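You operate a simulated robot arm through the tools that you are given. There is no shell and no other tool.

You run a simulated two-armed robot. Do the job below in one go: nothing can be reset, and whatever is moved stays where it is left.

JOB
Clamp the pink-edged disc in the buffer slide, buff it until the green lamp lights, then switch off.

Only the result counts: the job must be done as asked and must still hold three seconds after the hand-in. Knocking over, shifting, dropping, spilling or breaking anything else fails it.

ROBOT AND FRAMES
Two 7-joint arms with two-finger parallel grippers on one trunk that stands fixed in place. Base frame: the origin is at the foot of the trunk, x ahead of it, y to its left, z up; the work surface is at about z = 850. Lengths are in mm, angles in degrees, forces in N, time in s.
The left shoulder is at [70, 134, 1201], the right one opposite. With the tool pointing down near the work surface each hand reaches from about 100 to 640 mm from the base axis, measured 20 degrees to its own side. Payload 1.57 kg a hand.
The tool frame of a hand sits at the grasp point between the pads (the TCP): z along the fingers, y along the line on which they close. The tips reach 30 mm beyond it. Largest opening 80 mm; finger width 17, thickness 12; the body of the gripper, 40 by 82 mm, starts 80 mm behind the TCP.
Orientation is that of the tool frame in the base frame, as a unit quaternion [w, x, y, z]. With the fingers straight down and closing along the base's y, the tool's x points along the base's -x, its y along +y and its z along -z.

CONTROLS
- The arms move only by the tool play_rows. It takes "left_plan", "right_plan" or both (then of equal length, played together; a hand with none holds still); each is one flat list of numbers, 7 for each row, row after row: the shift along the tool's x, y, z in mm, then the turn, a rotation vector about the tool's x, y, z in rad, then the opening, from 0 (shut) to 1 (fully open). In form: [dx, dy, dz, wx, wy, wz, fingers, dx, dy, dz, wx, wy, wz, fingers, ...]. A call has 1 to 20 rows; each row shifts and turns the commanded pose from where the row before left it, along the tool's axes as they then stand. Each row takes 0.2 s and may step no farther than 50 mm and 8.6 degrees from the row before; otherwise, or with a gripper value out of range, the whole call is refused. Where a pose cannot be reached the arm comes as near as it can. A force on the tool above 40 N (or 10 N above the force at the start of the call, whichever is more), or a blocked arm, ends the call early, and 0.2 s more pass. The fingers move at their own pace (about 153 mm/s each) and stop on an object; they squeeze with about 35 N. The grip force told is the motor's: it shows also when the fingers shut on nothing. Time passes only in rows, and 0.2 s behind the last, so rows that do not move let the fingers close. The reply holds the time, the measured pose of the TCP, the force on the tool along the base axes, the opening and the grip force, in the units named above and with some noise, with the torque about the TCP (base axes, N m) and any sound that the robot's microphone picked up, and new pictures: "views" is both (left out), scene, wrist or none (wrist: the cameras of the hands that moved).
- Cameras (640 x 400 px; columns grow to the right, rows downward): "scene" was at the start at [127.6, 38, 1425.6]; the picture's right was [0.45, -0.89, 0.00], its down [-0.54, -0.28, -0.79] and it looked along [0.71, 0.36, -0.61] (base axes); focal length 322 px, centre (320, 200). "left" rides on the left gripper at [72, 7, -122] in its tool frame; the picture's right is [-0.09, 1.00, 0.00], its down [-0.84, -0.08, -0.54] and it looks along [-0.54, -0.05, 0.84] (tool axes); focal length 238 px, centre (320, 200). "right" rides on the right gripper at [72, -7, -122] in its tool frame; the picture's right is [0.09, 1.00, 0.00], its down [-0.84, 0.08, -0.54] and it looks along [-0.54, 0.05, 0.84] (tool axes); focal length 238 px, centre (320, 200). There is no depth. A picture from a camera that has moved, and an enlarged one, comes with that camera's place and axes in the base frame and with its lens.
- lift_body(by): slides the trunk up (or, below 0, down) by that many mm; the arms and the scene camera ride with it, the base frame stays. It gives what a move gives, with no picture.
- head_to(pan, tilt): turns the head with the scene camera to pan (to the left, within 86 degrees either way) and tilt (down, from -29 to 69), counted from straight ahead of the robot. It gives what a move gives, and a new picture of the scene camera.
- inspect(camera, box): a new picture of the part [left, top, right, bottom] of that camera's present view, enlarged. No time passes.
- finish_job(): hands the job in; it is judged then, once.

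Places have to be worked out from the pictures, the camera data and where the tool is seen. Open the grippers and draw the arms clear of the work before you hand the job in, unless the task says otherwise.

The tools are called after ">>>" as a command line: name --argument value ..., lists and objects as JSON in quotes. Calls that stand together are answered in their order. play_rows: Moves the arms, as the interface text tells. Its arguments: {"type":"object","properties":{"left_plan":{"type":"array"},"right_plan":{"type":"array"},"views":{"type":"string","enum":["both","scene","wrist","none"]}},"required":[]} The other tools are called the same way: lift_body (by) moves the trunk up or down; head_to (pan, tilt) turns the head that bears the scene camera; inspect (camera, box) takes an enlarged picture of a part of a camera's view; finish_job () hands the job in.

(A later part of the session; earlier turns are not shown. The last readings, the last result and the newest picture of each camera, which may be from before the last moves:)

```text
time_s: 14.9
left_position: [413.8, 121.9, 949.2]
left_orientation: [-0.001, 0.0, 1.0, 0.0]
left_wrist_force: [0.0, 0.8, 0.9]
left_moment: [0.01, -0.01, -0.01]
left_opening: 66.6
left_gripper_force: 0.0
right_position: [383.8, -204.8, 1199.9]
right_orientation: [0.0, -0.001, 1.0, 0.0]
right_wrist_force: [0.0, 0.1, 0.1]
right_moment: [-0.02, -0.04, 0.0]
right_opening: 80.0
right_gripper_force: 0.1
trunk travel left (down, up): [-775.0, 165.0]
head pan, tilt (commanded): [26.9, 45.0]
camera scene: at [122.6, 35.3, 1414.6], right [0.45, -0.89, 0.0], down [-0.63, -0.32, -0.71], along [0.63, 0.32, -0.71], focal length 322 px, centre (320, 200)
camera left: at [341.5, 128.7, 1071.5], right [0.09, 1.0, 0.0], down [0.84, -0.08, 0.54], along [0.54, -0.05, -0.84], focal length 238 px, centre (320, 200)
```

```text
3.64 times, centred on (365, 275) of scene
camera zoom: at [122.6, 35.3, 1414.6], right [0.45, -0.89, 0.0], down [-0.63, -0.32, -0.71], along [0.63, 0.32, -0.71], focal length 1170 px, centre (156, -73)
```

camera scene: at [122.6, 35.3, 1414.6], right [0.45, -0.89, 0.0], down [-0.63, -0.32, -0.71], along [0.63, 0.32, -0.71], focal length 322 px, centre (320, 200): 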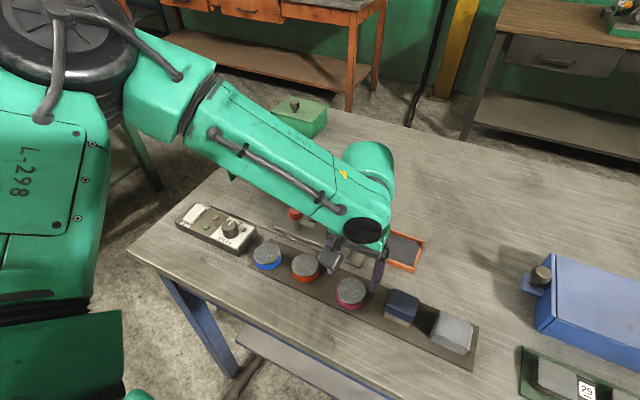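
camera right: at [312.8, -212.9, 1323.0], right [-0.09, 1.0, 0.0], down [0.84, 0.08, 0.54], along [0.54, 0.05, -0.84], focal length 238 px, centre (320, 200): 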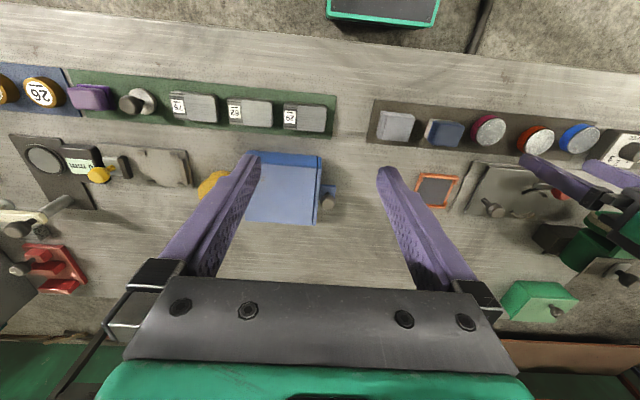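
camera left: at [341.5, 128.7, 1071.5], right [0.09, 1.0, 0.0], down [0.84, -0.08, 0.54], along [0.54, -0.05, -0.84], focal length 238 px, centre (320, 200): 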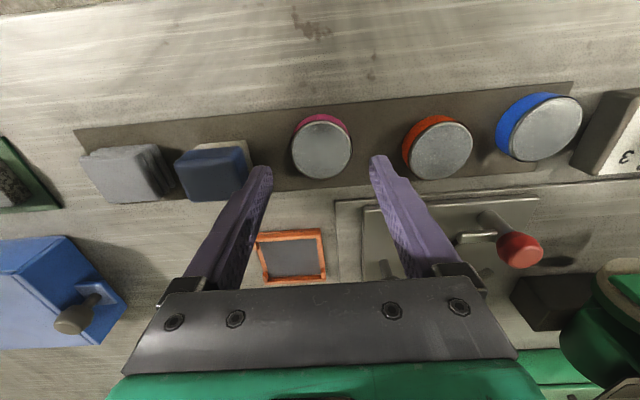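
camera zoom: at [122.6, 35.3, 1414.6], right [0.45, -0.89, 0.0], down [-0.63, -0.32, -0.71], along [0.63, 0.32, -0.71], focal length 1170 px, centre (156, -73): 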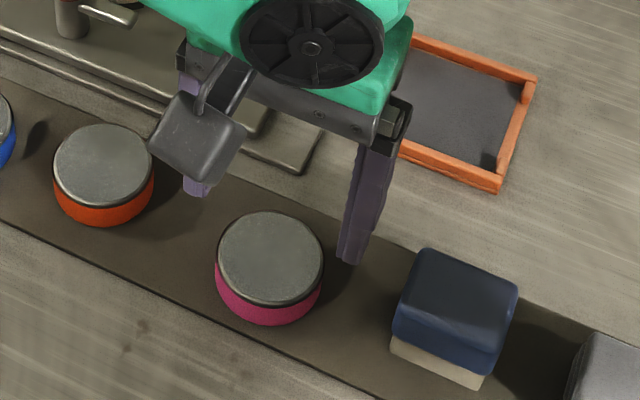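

The disc is centred between the fingers (needs about +1.3 mm in y and +1 mm in x). I'll descend so the tips straddle the disc at about z 866 and check.

>>> play_rows --left_plan '[-0.5, 0.7, 14, 0, 0, 0, 0.83, -0.5, 0.6, 14, 0, 0, 0, 0.83, 0, 0, 13, 0, 0, 0, 0.83, 0, 0, 12, 0, 0, 0, 0.83, 0, 0, 0, 0, 0, 0, 0.83]' --views "both"

>>> inspect --camera "left" --box '[200, 120, 440, 280]'

>>> inspect --camera "scene" --box '[310, 240, 410, 320]'

```text
time_s: 16.1
left_position: [414.8, 121.6, 897.4]
left_orientation: [-0.001, 0.0, 1.0, -0.001]
left_wrist_force: [-0.3, -0.4, -0.5]
left_moment: [0.02, 0.03, 0.02]
left_opening: 66.3
left_gripper_force: 0.1
right_position: [383.2, -203.4, 1200.5]
right_orientation: [0.0, 0.0, 1.0, 0.0]
right_wrist_force: [-0.9, 0.8, 1.0]
right_moment: [0.02, 0.0, -0.02]
right_opening: 80.1
right_gripper_force: 0.1
trunk travel left (down, up): [-775.0, 165.0]
head pan, tilt (commanded): [26.9, 45.0]
camera scene: at [122.7, 35.3, 1414.6], right [0.45, -0.89, 0.0], down [-0.63, -0.32, -0.71], along [0.63, 0.32, -0.71], focal length 322 px, centre (320, 200)
camera left: at [342.9, 129.5, 1019.0], right [0.09, 1.0, 0.0], down [0.84, -0.08, 0.54], along [0.54, -0.05, -0.84], focal length 238 px, centre (320, 200)
```

scene: 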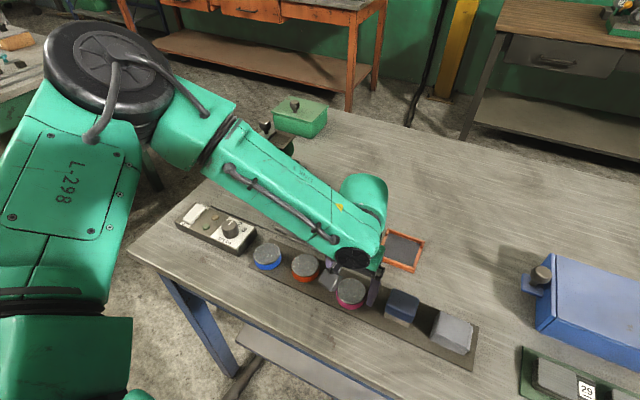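
left: 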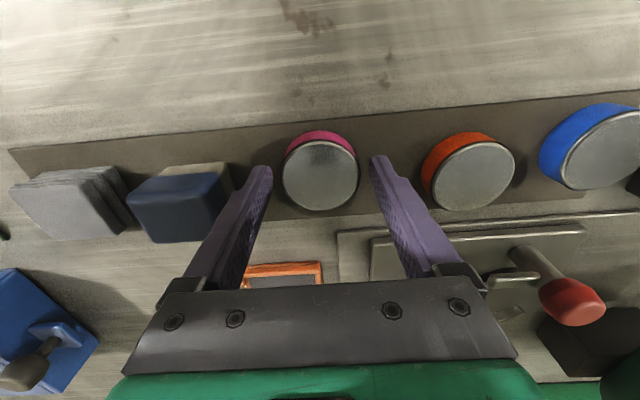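

```text
2.50 times, centred on (320, 200) of left
camera zoom: at [342.9, 129.5, 1019.0], right [0.09, 1.0, 0.0], down [0.84, -0.08, 0.54], along [0.54, -0.05, -0.84], focal length 596 px, centre (320, 200)
```

zoom: 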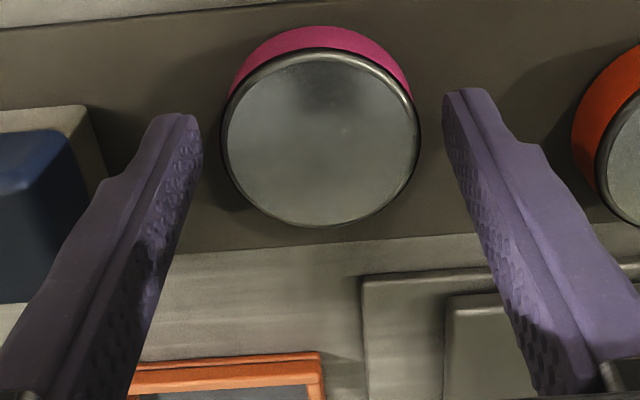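

```text
5.00 times, centred on (360, 280) of scene
camera zoom: at [122.7, 35.3, 1414.6], right [0.45, -0.89, 0.0], down [-0.63, -0.32, -0.71], along [0.63, 0.32, -0.71], focal length 1609 px, centre (120, -200)
```

zoom: 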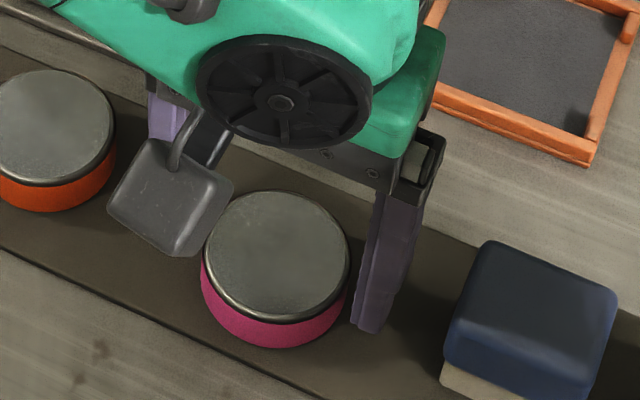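

Alignment is good (disc centre within ~1 mm of the TCP line in x and y). I'll lower 9 mm more so the tips sit just above the rack, then close on the disc.

>>> play_rows --left_plan '[0, 0.5, 3, 0, 0, 0, 0.83, 0, 0.5, 3, 0, 0, 0, 0.83, 0, 0, 3, 0, 0, 0, 0.83, 0, 0, 0, 0, 0, 0, 0.83]' --views "wrist"

>>> inspect --camera "left" --box '[220, 120, 420, 260]'

```text
time_s: 17.1
left_position: [415.9, 123.1, 888.7]
left_orientation: [0.0, 0.0, 1.0, 0.0]
left_wrist_force: [-0.4, 0.0, 0.2]
left_moment: [0.02, -0.02, -0.01]
left_opening: 66.7
left_gripper_force: 0.1
right_position: [384.2, -203.2, 1200.9]
right_orientation: [0.0, 0.0, 1.0, 0.0]
right_wrist_force: [0.7, 0.5, -0.1]
right_moment: [0.03, 0.0, -0.01]
right_opening: 80.1
right_gripper_force: 0.1
trunk travel left (down, up): [-775.0, 165.0]
head pan, tilt (commanded): [26.9, 45.0]
camera left: at [343.0, 131.0, 1009.8], right [0.09, 1.0, 0.0], down [0.84, -0.08, 0.54], along [0.54, -0.05, -0.84], focal length 238 px, centre (320, 200)
```

left: 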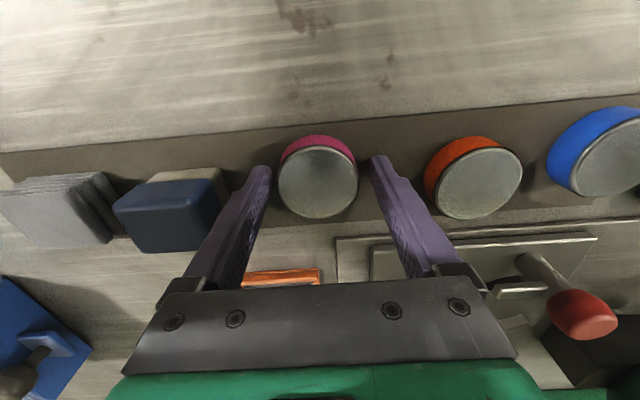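

```text
2.86 times, centred on (320, 190) of left
camera zoom: at [343.0, 131.0, 1009.8], right [0.09, 1.0, 0.0], down [0.84, -0.08, 0.54], along [0.54, -0.05, -0.84], focal length 681 px, centre (320, 229)
```

zoom: 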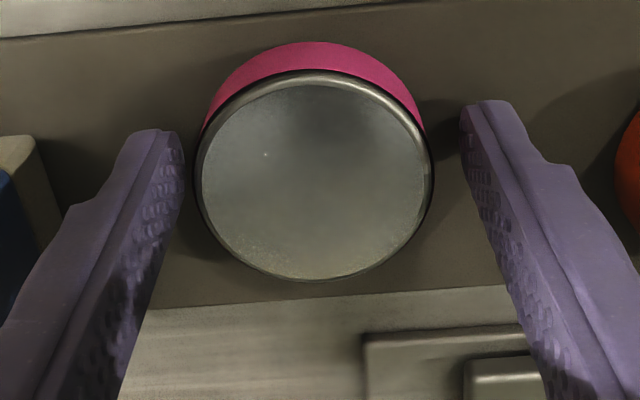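

The tips straddle the disc evenly near the rack surface. Closing the gripper on the disc.

>>> play_rows --left_plan '[0, 0, 0, 0, 0, 0, 0.6, 0, 0, 0, 0, 0, 0, 0, 0, 0, 0, 0, 0, 0, 0, 0, 0, 0, 0, 0, 0, 0]' --views "wrist"

```text
time_s: 18.1
left_position: [414.9, 123.3, 887.9]
left_orientation: [-0.001, 0.0, 1.0, 0.0]
left_wrist_force: [0.5, -1.6, 0.4]
left_moment: [-0.04, -0.07, -0.09]
left_opening: 53.0
left_gripper_force: 34.8
right_position: [383.8, -204.7, 1200.8]
right_orientation: [0.0, 0.001, 1.0, 0.0]
right_wrist_force: [-0.5, 0.4, -0.3]
right_moment: [-0.02, 0.01, -0.02]
right_opening: 80.0
right_gripper_force: 0.0
trunk travel left (down, up): [-775.0, 165.0]
head pan, tilt (commanded): [26.9, 45.0]
camera left: at [343.0, 130.5, 1010.0], right [0.09, 1.0, 0.0], down [0.84, -0.08, 0.54], along [0.54, -0.05, -0.84], focal length 238 px, centre (320, 200)
```

left: 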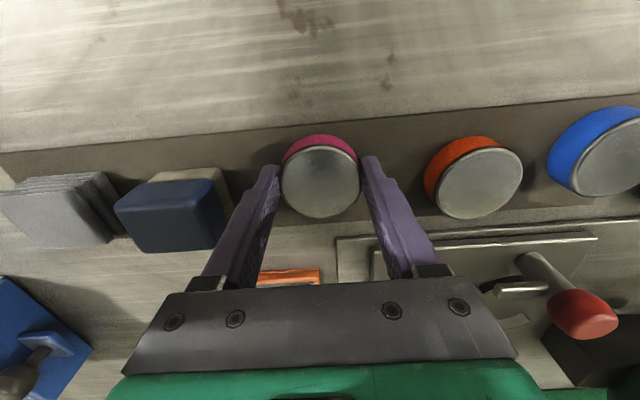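

Gripped firmly (53.0 mm, 35 N). Lifting 100 mm and carrying it to above the seat at about (569.3, 291.8).

>>> play_rows --left_plan '[0, 0, 10, 0, 0, 0, 0, 0, 0, -10, 0, 0, 0, 0]' --views "none"

```text
time_s: 18.7
left_position: [414.7, 124.9, 886.6]
left_orientation: [-0.003, 0.0, 1.0, 0.001]
left_wrist_force: [-0.1, -0.8, -1.3]
left_moment: [-0.02, 0.03, -0.01]
left_opening: 52.9
left_gripper_force: 35.3
right_position: [384.4, -203.8, 1200.8]
right_orientation: [-0.001, 0.0, 1.0, -0.001]
right_wrist_force: [0.6, 0.1, 0.5]
right_moment: [0.0, -0.03, 0.01]
right_opening: 79.8
right_gripper_force: 0.0
trunk travel left (down, up): [-775.0, 165.0]
head pan, tilt (commanded): [26.9, 45.0]
```

That small test jog went downward first then back; forces stayed low (≈1 N) and the pose is back where it was. I'll check the pictures to be sure nothing shifted before lifting.

>>> inspect --camera "left" --box '[220, 120, 420, 260]'

>>> inspect --camera "scene" --box '[220, 200, 500, 380]'

```text
2.86 times, centred on (320, 190) of left
camera zoom: at [343.2, 131.2, 1008.5], right [0.09, 1.0, 0.0], down [0.84, -0.08, 0.54], along [0.54, -0.05, -0.84], focal length 681 px, centre (320, 229)
```

zoom: 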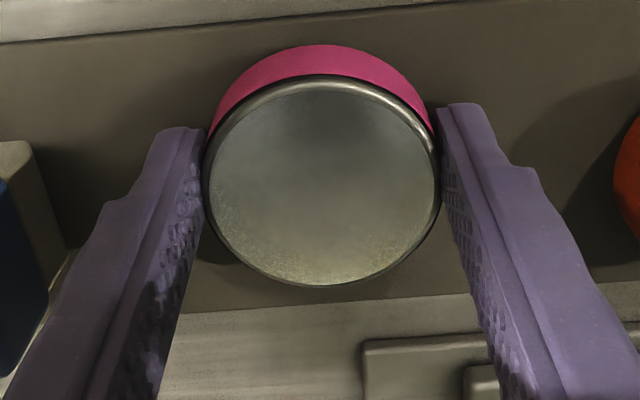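

```text
2.22 times, centred on (360, 290) of scene
camera zoom: at [123.9, 34.9, 1414.1], right [0.45, -0.89, 0.0], down [-0.63, -0.32, -0.71], along [0.63, 0.32, -0.71], focal length 715 px, centre (231, 0)
```

zoom: 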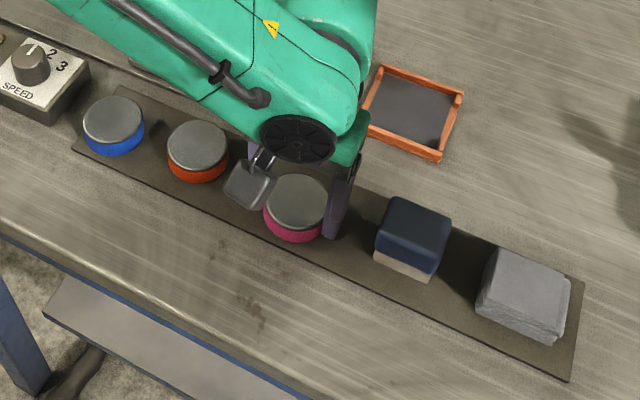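

Everything is undisturbed and the disc is still held squarely. Now the real lift (tool z negative is up) and carry to the seat.

>>> play_rows --left_plan '[0, 0, -10, 0, 0, 0, 0, 0, 0, -20, 0, 0, 0, 0, 0, 0, -25, 0, 0, 0, 0, 0, 0, -25, 0, 0, 0, 0, 0, 0, -20, 0, 0, 0, 0, 0, 0, 0, 0, 0, 0, 0]' --views "both"

```text
time_s: 20.1
left_position: [415.3, 124.0, 988.6]
left_orientation: [0.0, 0.0, 1.0, 0.0]
left_wrist_force: [0.0, 0.6, -3.7]
left_moment: [-0.01, -0.02, 0.03]
left_opening: 53.1
left_gripper_force: 35.0
right_position: [384.3, -204.6, 1201.0]
right_orientation: [0.0, 0.001, 1.0, 0.0]
right_wrist_force: [-0.8, -1.1, -0.1]
right_moment: [0.0, 0.0, 0.0]
right_opening: 80.3
right_gripper_force: 0.0
trunk travel left (down, up): [-775.0, 165.0]
head pan, tilt (commanded): [26.9, 45.0]
camera scene: at [123.7, 35.7, 1414.5], right [0.45, -0.89, 0.0], down [-0.63, -0.32, -0.71], along [0.63, 0.32, -0.71], focal length 322 px, centre (320, 200)
camera left: at [343.6, 131.0, 1110.1], right [0.09, 1.0, 0.0], down [0.84, -0.08, 0.54], along [0.54, -0.05, -0.84], focal length 238 px, centre (320, 200)
```

scene: 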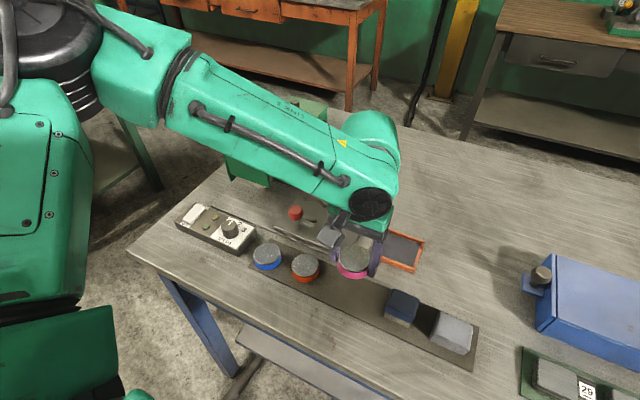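
left: 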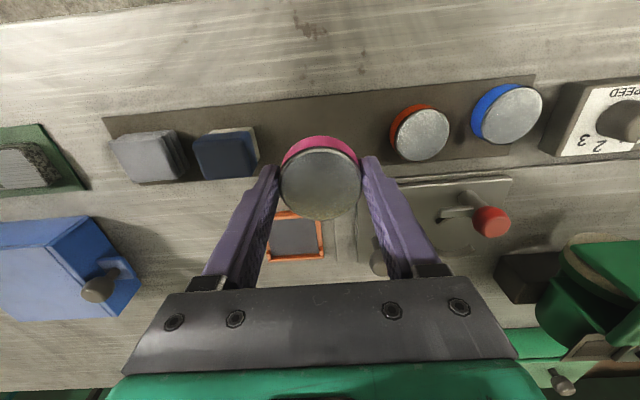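

The disc is held and clear (weight ≈3.7 N). Moving laterally to above the seat.

>>> play_rows --left_plan '[-19.26, 21.0, 0, 0, 0, 0, 0, -19.26, 21.0, 0, 0, 0, 0, 0, -19.26, 21.0, 0, 0, 0, 0, 0, -19.26, 21.0, 0, 0, 0, 0, 0, -19.26, 21.0, 0, 0, 0, 0, 0, -19.26, 21.0, 0, 0, 0, 0, 0, -19.26, 21.0, 0, 0, 0, 0, 0, -19.26, 21.0, 0, 0, 0, 0, 0, 0, 0, 0, 0, 0, 0, 0, 0, 0, 0, 0, 0, 0, 0]' --views "both"

>>> inspect --camera "left" --box '[220, 60, 420, 240]'

>>> inspect --camera "scene" --box '[230, 120, 390, 250]'

```text
time_s: 22.3
left_position: [567.0, 292.6, 988.4]
left_orientation: [0.001, 0.0, 1.0, -0.001]
left_wrist_force: [-0.3, 0.4, -3.2]
left_moment: [-0.04, 0.01, -0.01]
left_opening: 52.9
left_gripper_force: 35.0
left hand out of reach, approached as far as the arm can: row 8
right_position: [384.0, -204.1, 1200.4]
right_orientation: [0.0, 0.0, 1.0, 0.0]
right_wrist_force: [0.4, -0.1, 0.3]
right_moment: [-0.03, -0.01, 0.0]
right_opening: 79.8
right_gripper_force: 0.1
trunk travel left (down, up): [-775.0, 165.0]
head pan, tilt (commanded): [26.9, 45.0]
camera scene: at [123.7, 35.7, 1414.5], right [0.45, -0.89, 0.0], down [-0.63, -0.32, -0.71], along [0.63, 0.32, -0.71], focal length 322 px, centre (320, 200)
camera left: at [495.0, 299.9, 1110.7], right [0.09, 1.0, 0.0], down [0.84, -0.08, 0.54], along [0.54, -0.05, -0.84], focal length 238 px, centre (320, 200)
```

scene: 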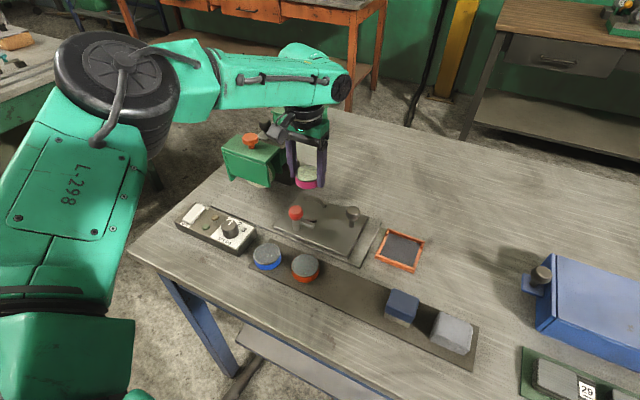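
left: 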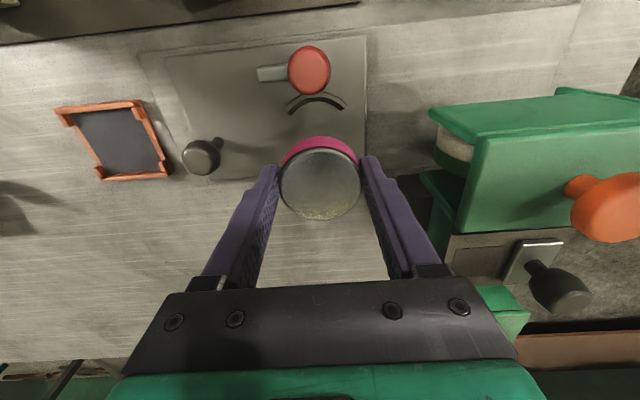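

```text
2.22 times, centred on (320, 150) of left
camera zoom: at [495.0, 299.9, 1110.7], right [0.09, 1.0, 0.0], down [0.84, -0.08, 0.54], along [0.54, -0.05, -0.84], focal length 530 px, centre (320, 311)
```

zoom: 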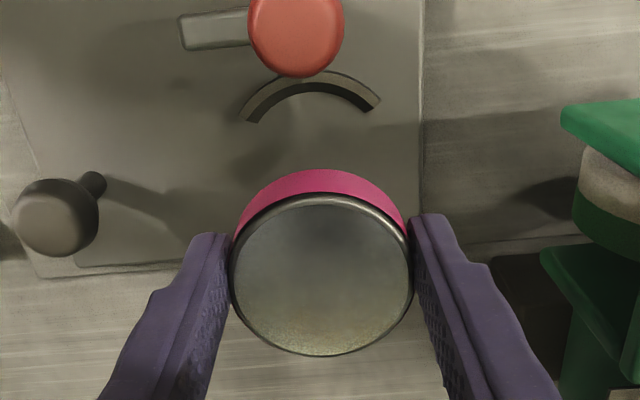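

```text
3.08 times, centred on (310, 185) of scene
camera zoom: at [123.7, 35.7, 1414.5], right [0.45, -0.89, 0.0], down [-0.63, -0.32, -0.71], along [0.63, 0.32, -0.71], focal length 990 px, centre (351, 246)
```

zoom: 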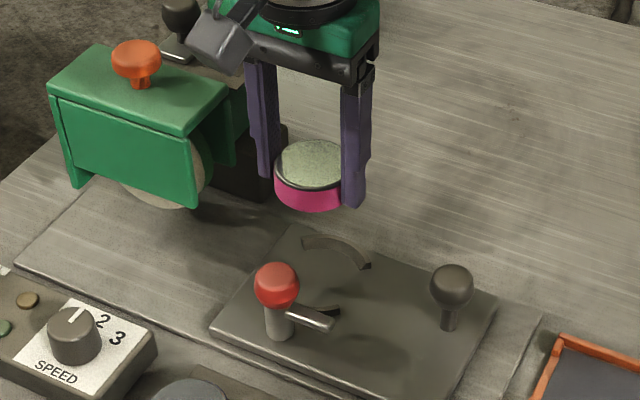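

The arm was at its reach limit by ~2 mm at this height, but reach grows lower down. I'll descend toward the seat to about z≈916 (disc bottom still ~12 mm above the carriage) and check the alignment there.

>>> play_rows --left_plan '[0, 0, 15, 0, 0, 0, 0, 0, 0, 15, 0, 0, 0, 0, 0, 0, 15, 0, 0, 0, 0, 0, 0, 15, 0, 0, 0, 0, 0, 0, 12, 0, 0, 0, 0, 0, 0, 0, 0, 0, 0, 0]' --views "both"

>>> inspect --camera "left" --box '[220, 60, 420, 240]'

>>> inspect --camera "scene" --box '[260, 160, 380, 250]'

```text
time_s: 23.7
left_position: [548.8, 295.9, 924.3]
left_orientation: [0.002, 0.0, 1.0, -0.001]
left_wrist_force: [15.0, 3.3, -0.7]
left_moment: [0.04, -0.21, -0.03]
left_opening: 53.1
left_gripper_force: 34.7
left hand out of reach, approached as far as the arm can: row 1, 2, 3, 4, 5
right_position: [387.5, -202.0, 1199.4]
right_orientation: [-0.001, 0.0, 1.0, -0.001]
right_wrist_force: [-0.7, -0.3, 0.6]
right_moment: [-0.02, -0.01, 0.02]
right_opening: 79.9
right_gripper_force: 0.0
trunk travel left (down, up): [-775.0, 165.0]
head pan, tilt (commanded): [26.9, 45.0]
camera scene: at [127.5, 36.7, 1414.1], right [0.45, -0.89, 0.0], down [-0.63, -0.32, -0.7], along [0.63, 0.32, -0.71], focal length 322 px, centre (320, 200)
camera left: at [475.5, 302.0, 1046.0], right [0.09, 1.0, 0.0], down [0.83, -0.08, 0.55], along [0.54, -0.05, -0.84], focal length 238 px, centre (320, 200)
```

scene: 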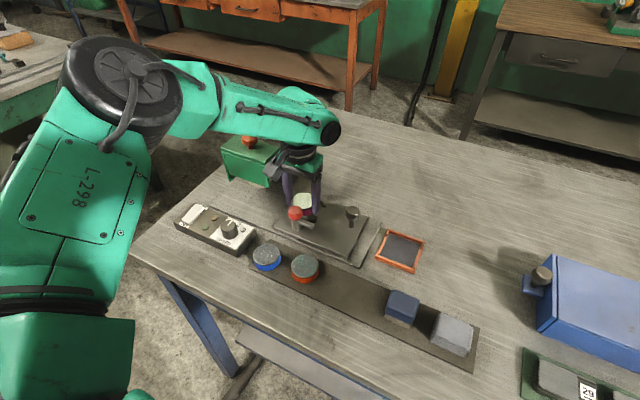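
left: 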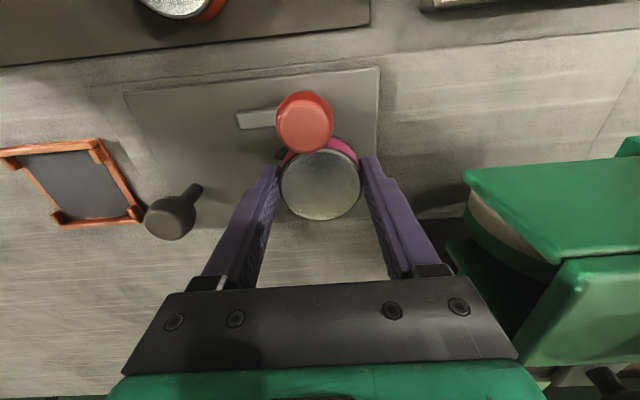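

```text
2.22 times, centred on (320, 150) of left
camera zoom: at [475.5, 302.0, 1046.0], right [0.09, 1.0, 0.0], down [0.83, -0.08, 0.55], along [0.54, -0.05, -0.84], focal length 530 px, centre (320, 311)
```

zoom: 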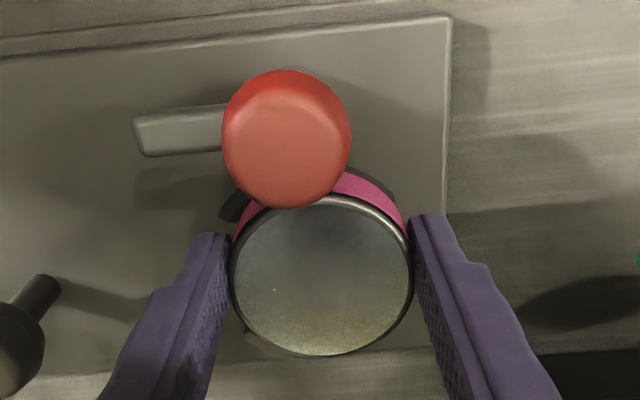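

```text
4.44 times, centred on (320, 205) of scene
camera zoom: at [127.5, 36.7, 1414.1], right [0.45, -0.89, 0.0], down [-0.63, -0.32, -0.7], along [0.63, 0.32, -0.71], focal length 1430 px, centre (320, 178)
```

zoom: 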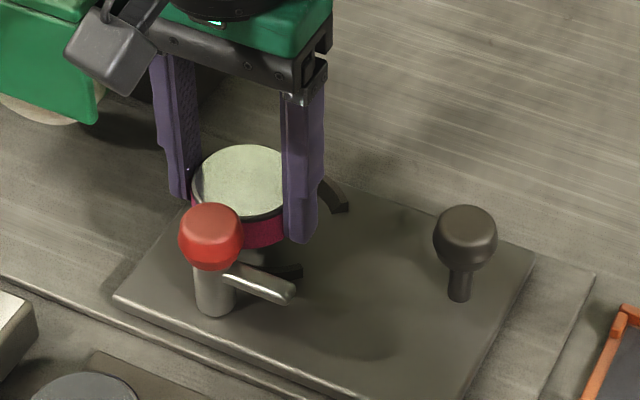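

Descending pulled the hand back to x≈549 because reach shrinks lower down, and the disc is now pressing lightly (15 N) on the red lever knob. I'll go straight back up at once; then I'll lower the trunk to regain reach.

>>> play_rows --left_plan '[0, 0, -15, 0, 0, 0, 0, 0, 0, -15, 0, 0, 0, 0, 0, 0, -15, 0, 0, 0, 0, 0, 0, -15, 0, 0, 0, 0, 0, 0, -12, 0, 0, 0, 0, 0, 0, 0, 0, 0, 0, 0]' --views "both"

>>> inspect --camera "scene" --box '[260, 160, 380, 250]'

>>> inspect --camera "left" --box '[220, 30, 420, 240]'

```text
time_s: 25.1
left_position: [543.7, 294.3, 997.5]
left_orientation: [0.0, 0.0, 1.0, 0.0]
left_wrist_force: [0.4, 0.7, -4.4]
left_moment: [0.02, 0.02, -0.01]
left_opening: 53.1
left_gripper_force: 35.0
right_position: [384.3, -203.6, 1201.4]
right_orientation: [0.0, 0.0, 1.0, -0.001]
right_wrist_force: [0.2, -0.3, -0.8]
right_moment: [-0.01, -0.01, 0.02]
right_opening: 79.9
right_gripper_force: 0.1
trunk travel left (down, up): [-775.0, 165.0]
head pan, tilt (commanded): [26.9, 45.0]
camera scene: at [123.0, 35.5, 1414.5], right [0.45, -0.89, 0.0], down [-0.63, -0.32, -0.71], along [0.63, 0.32, -0.71], focal length 322 px, centre (320, 200)
camera left: at [471.8, 301.2, 1120.0], right [0.09, 1.0, 0.0], down [0.84, -0.08, 0.54], along [0.54, -0.05, -0.84], focal length 238 px, centre (320, 200)
```

scene: 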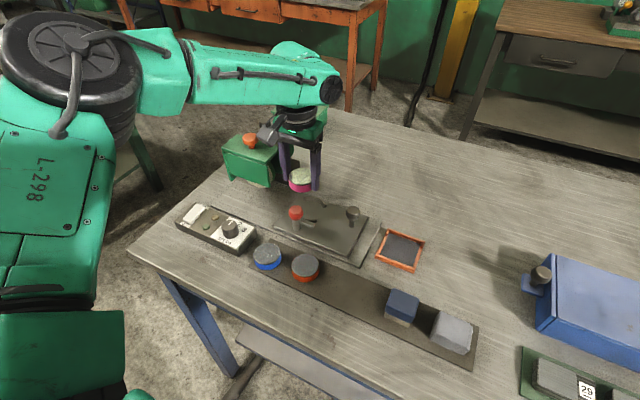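
left: 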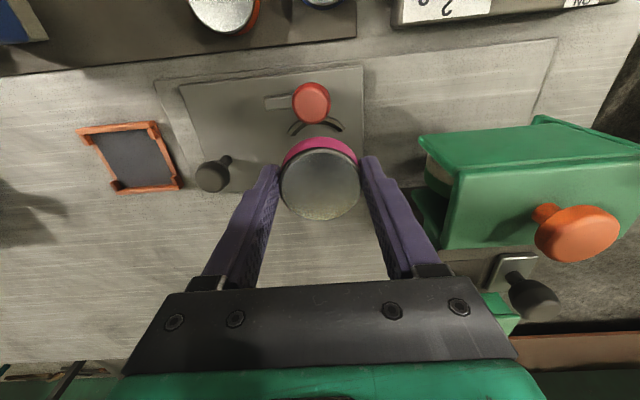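

```text
4.44 times, centred on (320, 205) of scene
camera zoom: at [123.0, 35.5, 1414.5], right [0.45, -0.89, 0.0], down [-0.63, -0.32, -0.71], along [0.63, 0.32, -0.71], focal length 1430 px, centre (320, 178)
```

zoom: 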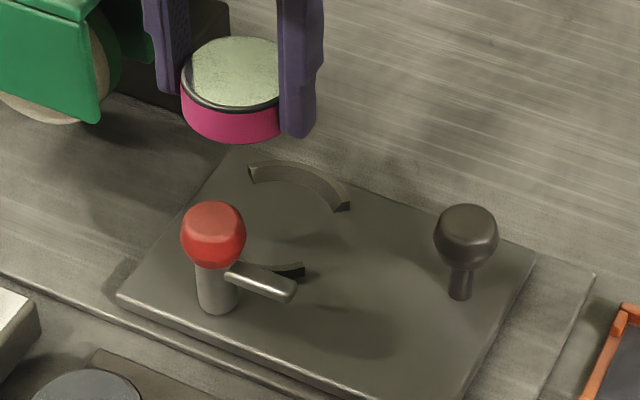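

```text
1.90 times, centred on (320, 135) of left
camera zoom: at [471.8, 301.2, 1120.0], right [0.09, 1.0, 0.0], down [0.84, -0.08, 0.54], along [0.54, -0.05, -0.84], focal length 454 px, centre (320, 324)
```

zoom: 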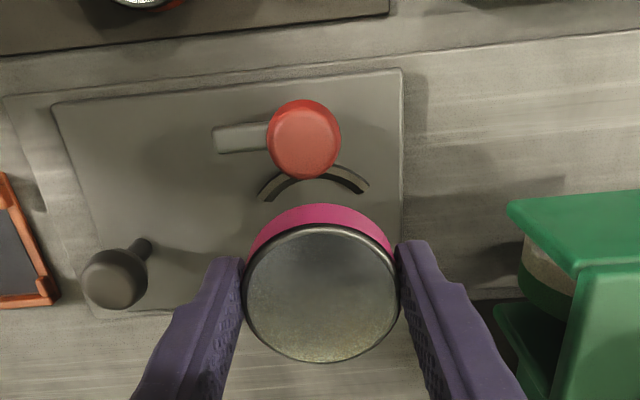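

The lever is unchanged and nothing shifted; the hand is now at (543.7,294.3,997.5). I'll retract and raise both hands, so that the trunk can then be lowered ~180 mm to gain reach at table height.

>>> play_rows --left_plan '[7.5, 0, -22.5, 0, 0, 0, 0, 7.5, 0, -22.5, 0, 0, 0, 0, 7.5, 0, -22.5, 0, 0, 0, 0, 7.5, 0, -22.5, 0, 0, 0, 0, 7.5, 0, -22.5, 0, 0, 0, 0, 7.5, 0, -22.5, 0, 0, 0, 0, 7.5, 0, -22.5, 0, 0, 0, 0, 7.5, 0, -22.5, 0, 0, 0, 0]' --right_plan '[0, 0, -15, 0, 0, 0, 1, 0, 0, -15, 0, 0, 0, 1, 0, 0, -15, 0, 0, 0, 1, 0, 0, -15, 0, 0, 0, 1, 0, 0, -15, 0, 0, 0, 1, 0, 0, -15, 0, 0, 0, 1, 0, 0, -15, 0, 0, 0, 1, 0, 0, -15, 0, 0, 0, 1]' --views "scene"

>>> head_to --pan 0 --tilt 40

```text
time_s: 26.9
left_position: [481.9, 293.6, 1178.2]
left_orientation: [0.0, -0.001, 1.0, -0.001]
left_wrist_force: [0.6, -0.7, -3.6]
left_moment: [-0.01, 0.0, 0.02]
left_opening: 52.9
left_gripper_force: 34.7
right_position: [383.1, -204.2, 1321.7]
right_orientation: [0.0, 0.0, 1.0, -0.001]
right_wrist_force: [0.5, -0.1, -0.3]
right_moment: [-0.01, 0.01, -0.04]
right_opening: 79.8
right_gripper_force: 0.1
trunk travel left (down, up): [-775.0, 165.0]
head pan, tilt (commanded): [26.9, 45.0]
camera scene: at [122.0, 36.2, 1414.6], right [0.45, -0.89, 0.0], down [-0.63, -0.32, -0.71], along [0.63, 0.32, -0.71], focal length 322 px, centre (320, 200)
```

scene: 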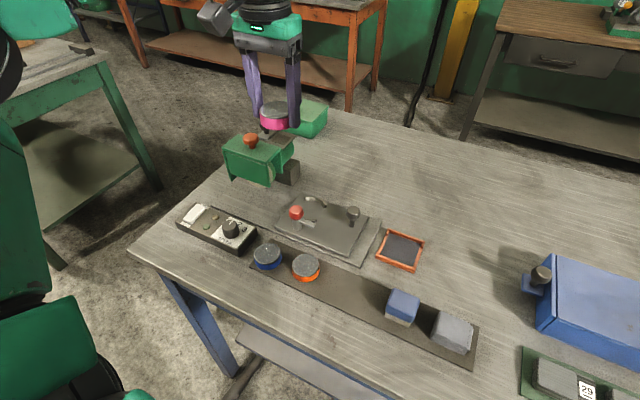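

```text
time_s: 27.8
left_position: [483.2, 294.1, 1176.8]
left_orientation: [0.0, 0.0, 1.0, 0.0]
left_wrist_force: [0.3, 0.2, -4.2]
left_moment: [0.0, 0.01, 0.03]
left_opening: 52.9
left_gripper_force: 34.5
right_position: [385.5, -204.6, 1321.3]
right_orientation: [0.0, 0.0, 1.0, 0.0]
right_wrist_force: [-0.6, -0.1, 0.0]
right_moment: [-0.02, 0.06, 0.04]
right_opening: 80.1
right_gripper_force: 0.1
trunk travel left (down, up): [-775.0, 165.0]
head pan, tilt (commanded): [0.0, 40.0]
camera scene: at [136.4, -0.9, 1421.7], right [0.0, -1.0, 0.0], down [-0.64, 0.0, -0.77], along [0.77, 0.0, -0.64], focal length 322 px, centre (320, 200)
```

scene: 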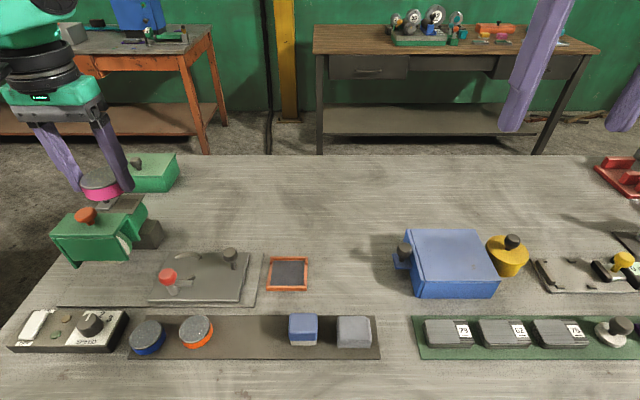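

Before lowering the trunk I'll check both elbows' clearance to the table with the head.

>>> head_to --pan 65 --tilt 45

>>> head_to --pan -60 --tilt 40

```text
time_s: 29.2
left_position: [482.8, 294.1, 1176.6]
left_orientation: [0.0, 0.0, 1.0, 0.0]
left_wrist_force: [0.5, 0.3, -3.5]
left_moment: [0.0, 0.0, -0.03]
left_opening: 52.8
left_gripper_force: 35.0
right_position: [384.2, -204.0, 1321.0]
right_orientation: [0.0, 0.0, 1.0, 0.0]
right_wrist_force: [-0.6, -0.3, -0.1]
right_moment: [-0.02, -0.01, 0.05]
right_opening: 80.1
right_gripper_force: 0.1
trunk travel left (down, up): [-775.0, 165.0]
head pan, tilt (commanded): [65.0, 45.0]
camera scene: at [85.5, 72.8, 1414.5], right [0.91, -0.42, 0.0], down [-0.3, -0.64, -0.71], along [0.3, 0.64, -0.71], focal length 322 px, centre (320, 200)
```

scene: 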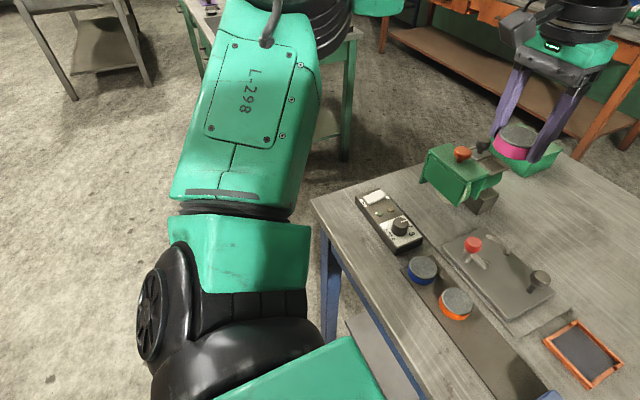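

```text
time_s: 31.2
left_position: [482.9, 294.0, 1177.1]
left_orientation: [-0.001, 0.0, 1.0, 0.0]
left_wrist_force: [0.6, -0.4, -4.6]
left_moment: [0.01, 0.0, -0.03]
left_opening: 52.7
left_gripper_force: 34.8
right_position: [384.3, -203.1, 1321.7]
right_orientation: [0.0, 0.0, 1.0, 0.0]
right_wrist_force: [1.1, -0.1, 0.9]
right_moment: [0.0, 0.0, 0.05]
right_opening: 80.0
right_gripper_force: 0.1
trunk travel left (down, up): [-775.0, 165.0]
head pan, tilt (commanded): [-60.0, 40.0]
camera scene: at [93.6, -74.5, 1421.8], right [-0.87, -0.5, 0.0], down [-0.32, 0.56, -0.77], along [0.38, -0.66, -0.64], focal length 322 px, centre (320, 200)
```

scene: 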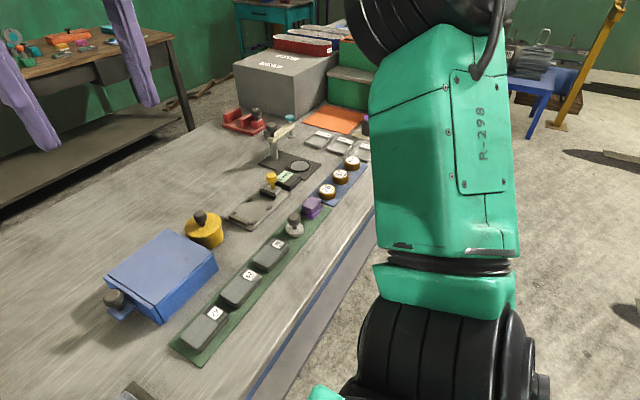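

Both upper arms run outboard of the table with plenty of height, so lowering the trunk is safe. I'll lower it 185 mm (left hand will go to about z 992, above the lever knob).

>>> head_to --pan 26.9 --tilt 45

>>> lift_body --by -90

>>> lift_body --by -95

>>> inspect --camera "scene" --box '[0, 0, 640, 400]'

```text
time_s: 32.8
left_position: [483.1, 293.5, 1178.1]
left_orientation: [0.0, 0.0, 1.0, 0.001]
left_wrist_force: [0.1, -0.1, -3.5]
left_moment: [0.01, -0.03, 0.01]
left_opening: 53.1
left_gripper_force: 35.0
right_position: [384.7, -204.8, 1321.6]
right_orientation: [0.0, 0.0, 1.0, 0.0]
right_wrist_force: [0.4, 0.5, -0.3]
right_moment: [-0.01, 0.0, -0.01]
right_opening: 79.9
right_gripper_force: 0.0
trunk travel left (down, up): [-775.0, 165.0]
head pan, tilt (commanded): [26.9, 45.0]
camera scene: at [123.6, 35.8, 1414.5], right [0.45, -0.89, 0.0], down [-0.63, -0.32, -0.71], along [0.63, 0.32, -0.71], focal length 322 px, centre (320, 200)
```

scene: 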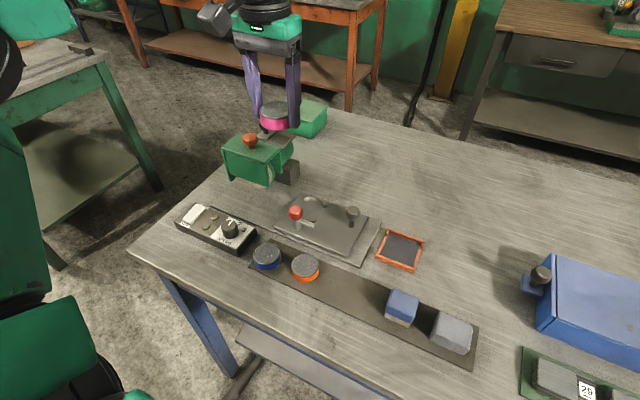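

```text
time_s: 34.1
left_position: [483.1, 293.5, 1088.6]
left_orientation: [0.0, 0.0, 1.0, 0.0]
left_wrist_force: [0.0, -0.1, -4.5]
left_moment: [0.0, 0.03, -0.04]
left_opening: 52.9
left_gripper_force: 34.9
right_position: [383.5, -203.9, 1232.0]
right_orientation: [0.0, 0.0, 1.0, 0.0]
right_wrist_force: [0.6, 0.1, 0.0]
right_moment: [0.01, 0.0, -0.05]
right_opening: 80.0
right_gripper_force: 0.1
trunk travel left (down, up): [-685.0, 255.0]
head pan, tilt (commanded): [26.9, 45.0]
```

```text
time_s: 35.4
left_position: [481.1, 294.1, 993.1]
left_orientation: [0.0, 0.0, 1.0, 0.0]
left_wrist_force: [-0.5, -0.9, -3.9]
left_moment: [0.04, 0.03, 0.02]
left_opening: 52.8
left_gripper_force: 34.7
right_position: [384.4, -202.8, 1136.6]
right_orientation: [0.0, 0.0, 1.0, 0.0]
right_wrist_force: [-0.3, 1.1, -0.1]
right_moment: [-0.01, 0.03, 0.03]
right_opening: 79.9
right_gripper_force: 0.2
trunk travel left (down, up): [-590.0, 350.0]
head pan, tilt (commanded): [26.9, 45.0]
```

```text
1.00 times, centred on (320, 200) of scene (not enlarged: the box is as wide or as high as the picture)
camera zoom: at [123.2, 35.8, 1229.5], right [0.45, -0.89, 0.0], down [-0.63, -0.32, -0.71], along [0.63, 0.32, -0.71], focal length 322 px, centre (320, 200)
```

zoom: 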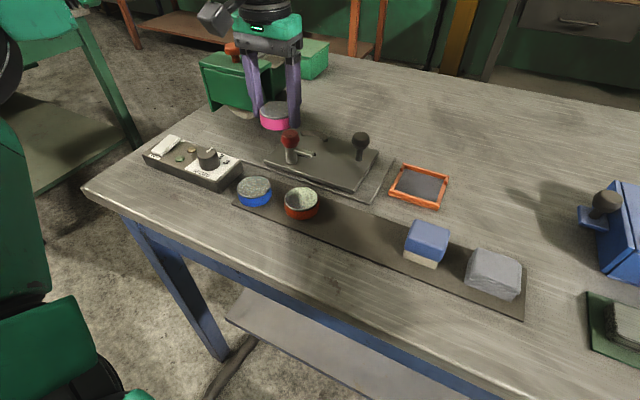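

Trunk lowered, hand at z≈993. Now extend forward to above the seat (569.3, 291.8).

>>> play_rows --left_plan '[-17.4, -0.4, 0, 0, 0, 0, 0, -17.4, -0.4, 0, 0, 0, 0, 0, -17.4, -0.4, 0, 0, 0, 0, 0, -17.4, -0.4, 0, 0, 0, 0, 0, -17.2, -0.4, 0, 0, 0, 0, 0, 0, 0, 0, 0, 0, 0, 0]' --views "both"

>>> inspect --camera "left" --box '[220, 60, 420, 240]'

>>> inspect --camera "scene" --box '[200, 60, 400, 210]'

```text
time_s: 36.8
left_position: [557.6, 293.9, 989.8]
left_orientation: [0.0, -0.001, 1.0, 0.0]
left_wrist_force: [0.1, 1.0, -4.6]
left_moment: [-0.01, 0.04, -0.01]
left_opening: 52.9
left_gripper_force: 34.9
left hand out of reach, approached as far as the arm can: row 5
right_position: [383.9, -204.2, 1136.4]
right_orientation: [0.0, 0.0, 1.0, 0.0]
right_wrist_force: [-0.1, -0.2, 1.1]
right_moment: [0.04, 0.01, 0.0]
right_opening: 79.9
right_gripper_force: 0.2
trunk travel left (down, up): [-590.0, 350.0]
head pan, tilt (commanded): [26.9, 45.0]
camera scene: at [123.0, 35.5, 1229.5], right [0.45, -0.89, 0.0], down [-0.63, -0.32, -0.71], along [0.63, 0.32, -0.71], focal length 322 px, centre (320, 200)
camera left: at [485.6, 300.3, 1111.2], right [0.09, 1.0, 0.0], down [0.84, -0.08, 0.54], along [0.54, -0.05, -0.84], focal length 238 px, centre (320, 200)
```

scene: 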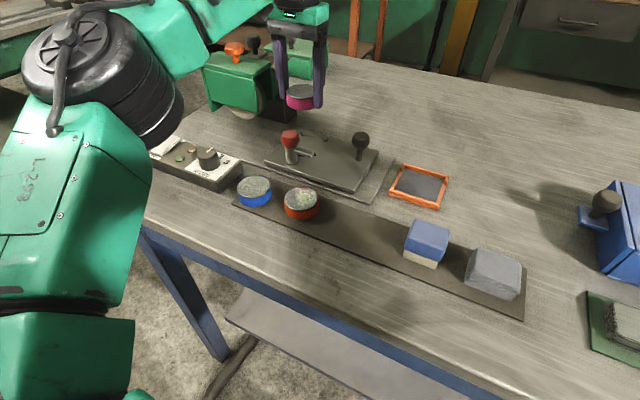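
left: 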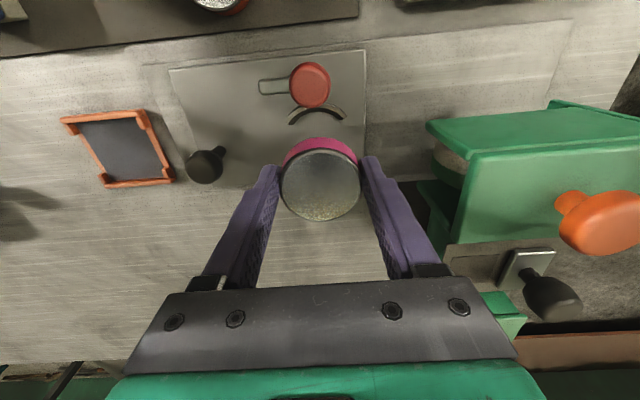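

```text
2.22 times, centred on (320, 150) of left
camera zoom: at [485.6, 300.3, 1111.2], right [0.09, 1.0, 0.0], down [0.84, -0.08, 0.54], along [0.54, -0.05, -0.84], focal length 530 px, centre (320, 311)
```

zoom: 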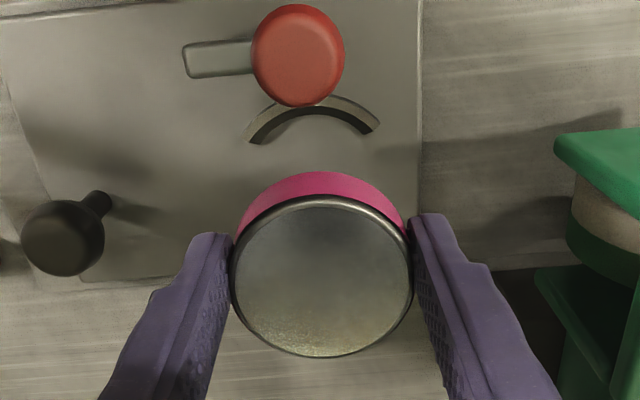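

```text
2.67 times, centred on (300, 135) of scene
camera zoom: at [123.0, 35.5, 1229.5], right [0.45, -0.89, 0.0], down [-0.63, -0.32, -0.71], along [0.63, 0.32, -0.71], focal length 858 px, centre (373, 373)
```

zoom: 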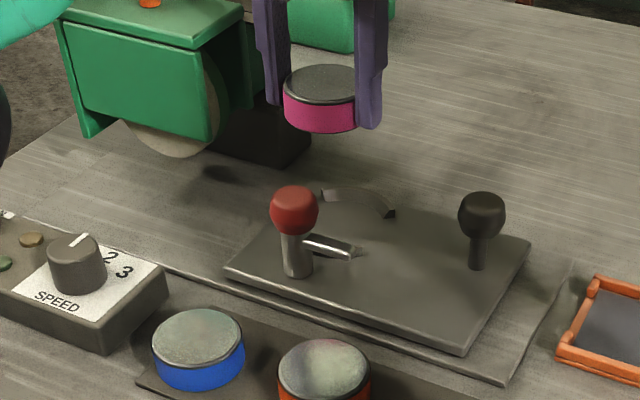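

The reach envelope peaks at about 140 mm below shoulder height, so at placing height (z≈902) the seat is reachable. I'll raise the trunk 20 mm to centre that, then descend along a path that stays inside the envelope and clears the lever knob.

>>> lift_body --by 20

>>> play_rows --left_plan '[0, 0, 20, 0, 0, 0, 0, 0, 0, 20, 0, 0, 0, 0, -4, 0, 10, 0, 0, 0, 0, -4, -1, 10, 0, 0, 0, 0, -3.7, -1.1, 10, 0, 0, 0, 0, 0, 0, 10, 0, 0, 0, 0, 0, 0, 0, 0, 0, 0, 0]' --views "both"

>>> inspect --camera "left" --box '[220, 60, 420, 240]'

>>> inspect --camera "scene" --box '[220, 80, 380, 200]'

```text
time_s: 37.4
left_position: [558.2, 293.5, 1008.2]
left_orientation: [0.0, 0.0, 1.0, 0.001]
left_wrist_force: [1.3, -0.2, -3.8]
left_moment: [0.0, 0.05, -0.04]
left_opening: 52.8
left_gripper_force: 34.4
right_position: [384.3, -204.1, 1155.2]
right_orientation: [0.0, 0.0, 1.0, -0.001]
right_wrist_force: [1.0, -0.1, -0.5]
right_moment: [0.0, 0.01, -0.01]
right_opening: 80.1
right_gripper_force: 0.1
trunk travel left (down, up): [-610.0, 330.0]
head pan, tilt (commanded): [26.9, 45.0]
```

```text
time_s: 39.0
left_position: [569.7, 291.2, 929.9]
left_orientation: [0.002, 0.0, 1.0, 0.0]
left_wrist_force: [-0.3, -0.3, -3.6]
left_moment: [-0.05, 0.04, 0.02]
left_opening: 53.0
left_gripper_force: 35.0
right_position: [384.1, -203.2, 1155.8]
right_orientation: [0.0, 0.001, 1.0, 0.0]
right_wrist_force: [0.1, 0.0, -1.7]
right_moment: [0.01, 0.03, 0.01]
right_opening: 80.3
right_gripper_force: 0.1
trunk travel left (down, up): [-610.0, 330.0]
head pan, tilt (commanded): [26.9, 45.0]
camera scene: at [123.5, 35.7, 1249.5], right [0.45, -0.89, 0.0], down [-0.63, -0.32, -0.71], along [0.63, 0.32, -0.71], focal length 322 px, centre (320, 200)
camera left: at [497.8, 297.7, 1051.3], right [0.09, 1.0, 0.0], down [0.84, -0.08, 0.54], along [0.54, -0.05, -0.84], focal length 238 px, centre (320, 200)
```

scene: 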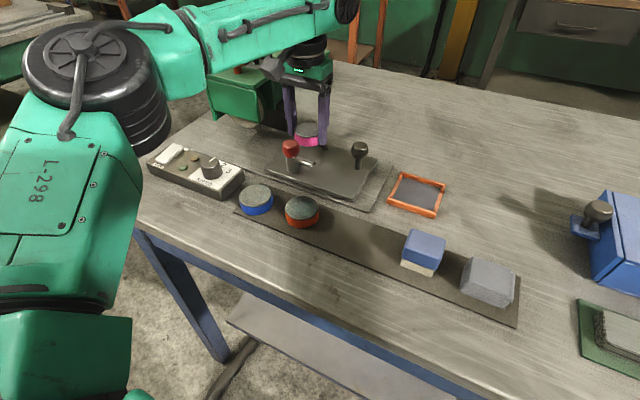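
left: 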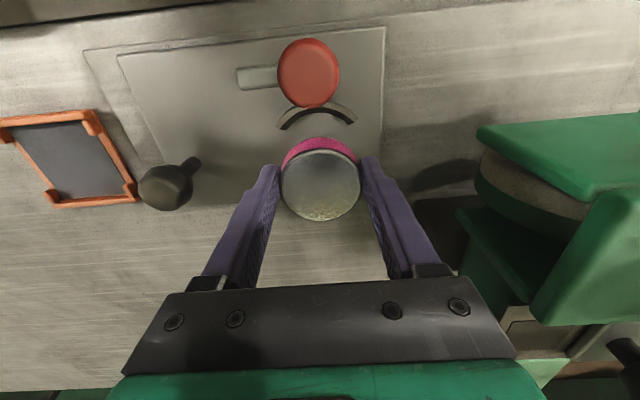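

```text
2.22 times, centred on (320, 150) of left
camera zoom: at [497.8, 297.7, 1051.3], right [0.09, 1.0, 0.0], down [0.84, -0.08, 0.54], along [0.54, -0.05, -0.84], focal length 530 px, centre (320, 311)
```

zoom: 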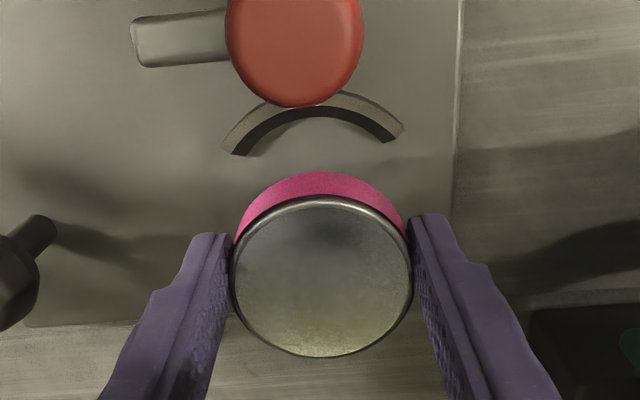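

```text
3.33 times, centred on (300, 140) of scene
camera zoom: at [123.5, 35.7, 1249.5], right [0.45, -0.89, 0.0], down [-0.63, -0.32, -0.71], along [0.63, 0.32, -0.71], focal length 1073 px, centre (387, 400)
```

zoom: 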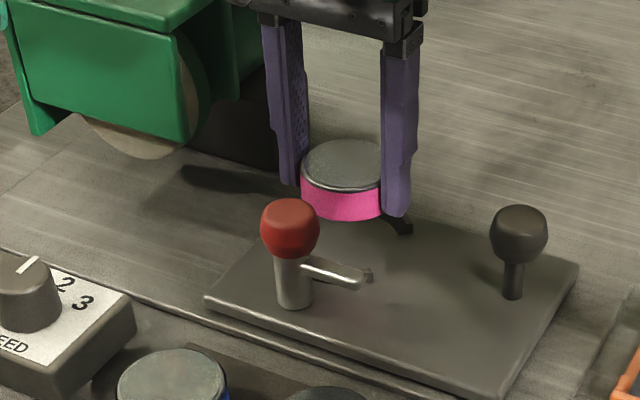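

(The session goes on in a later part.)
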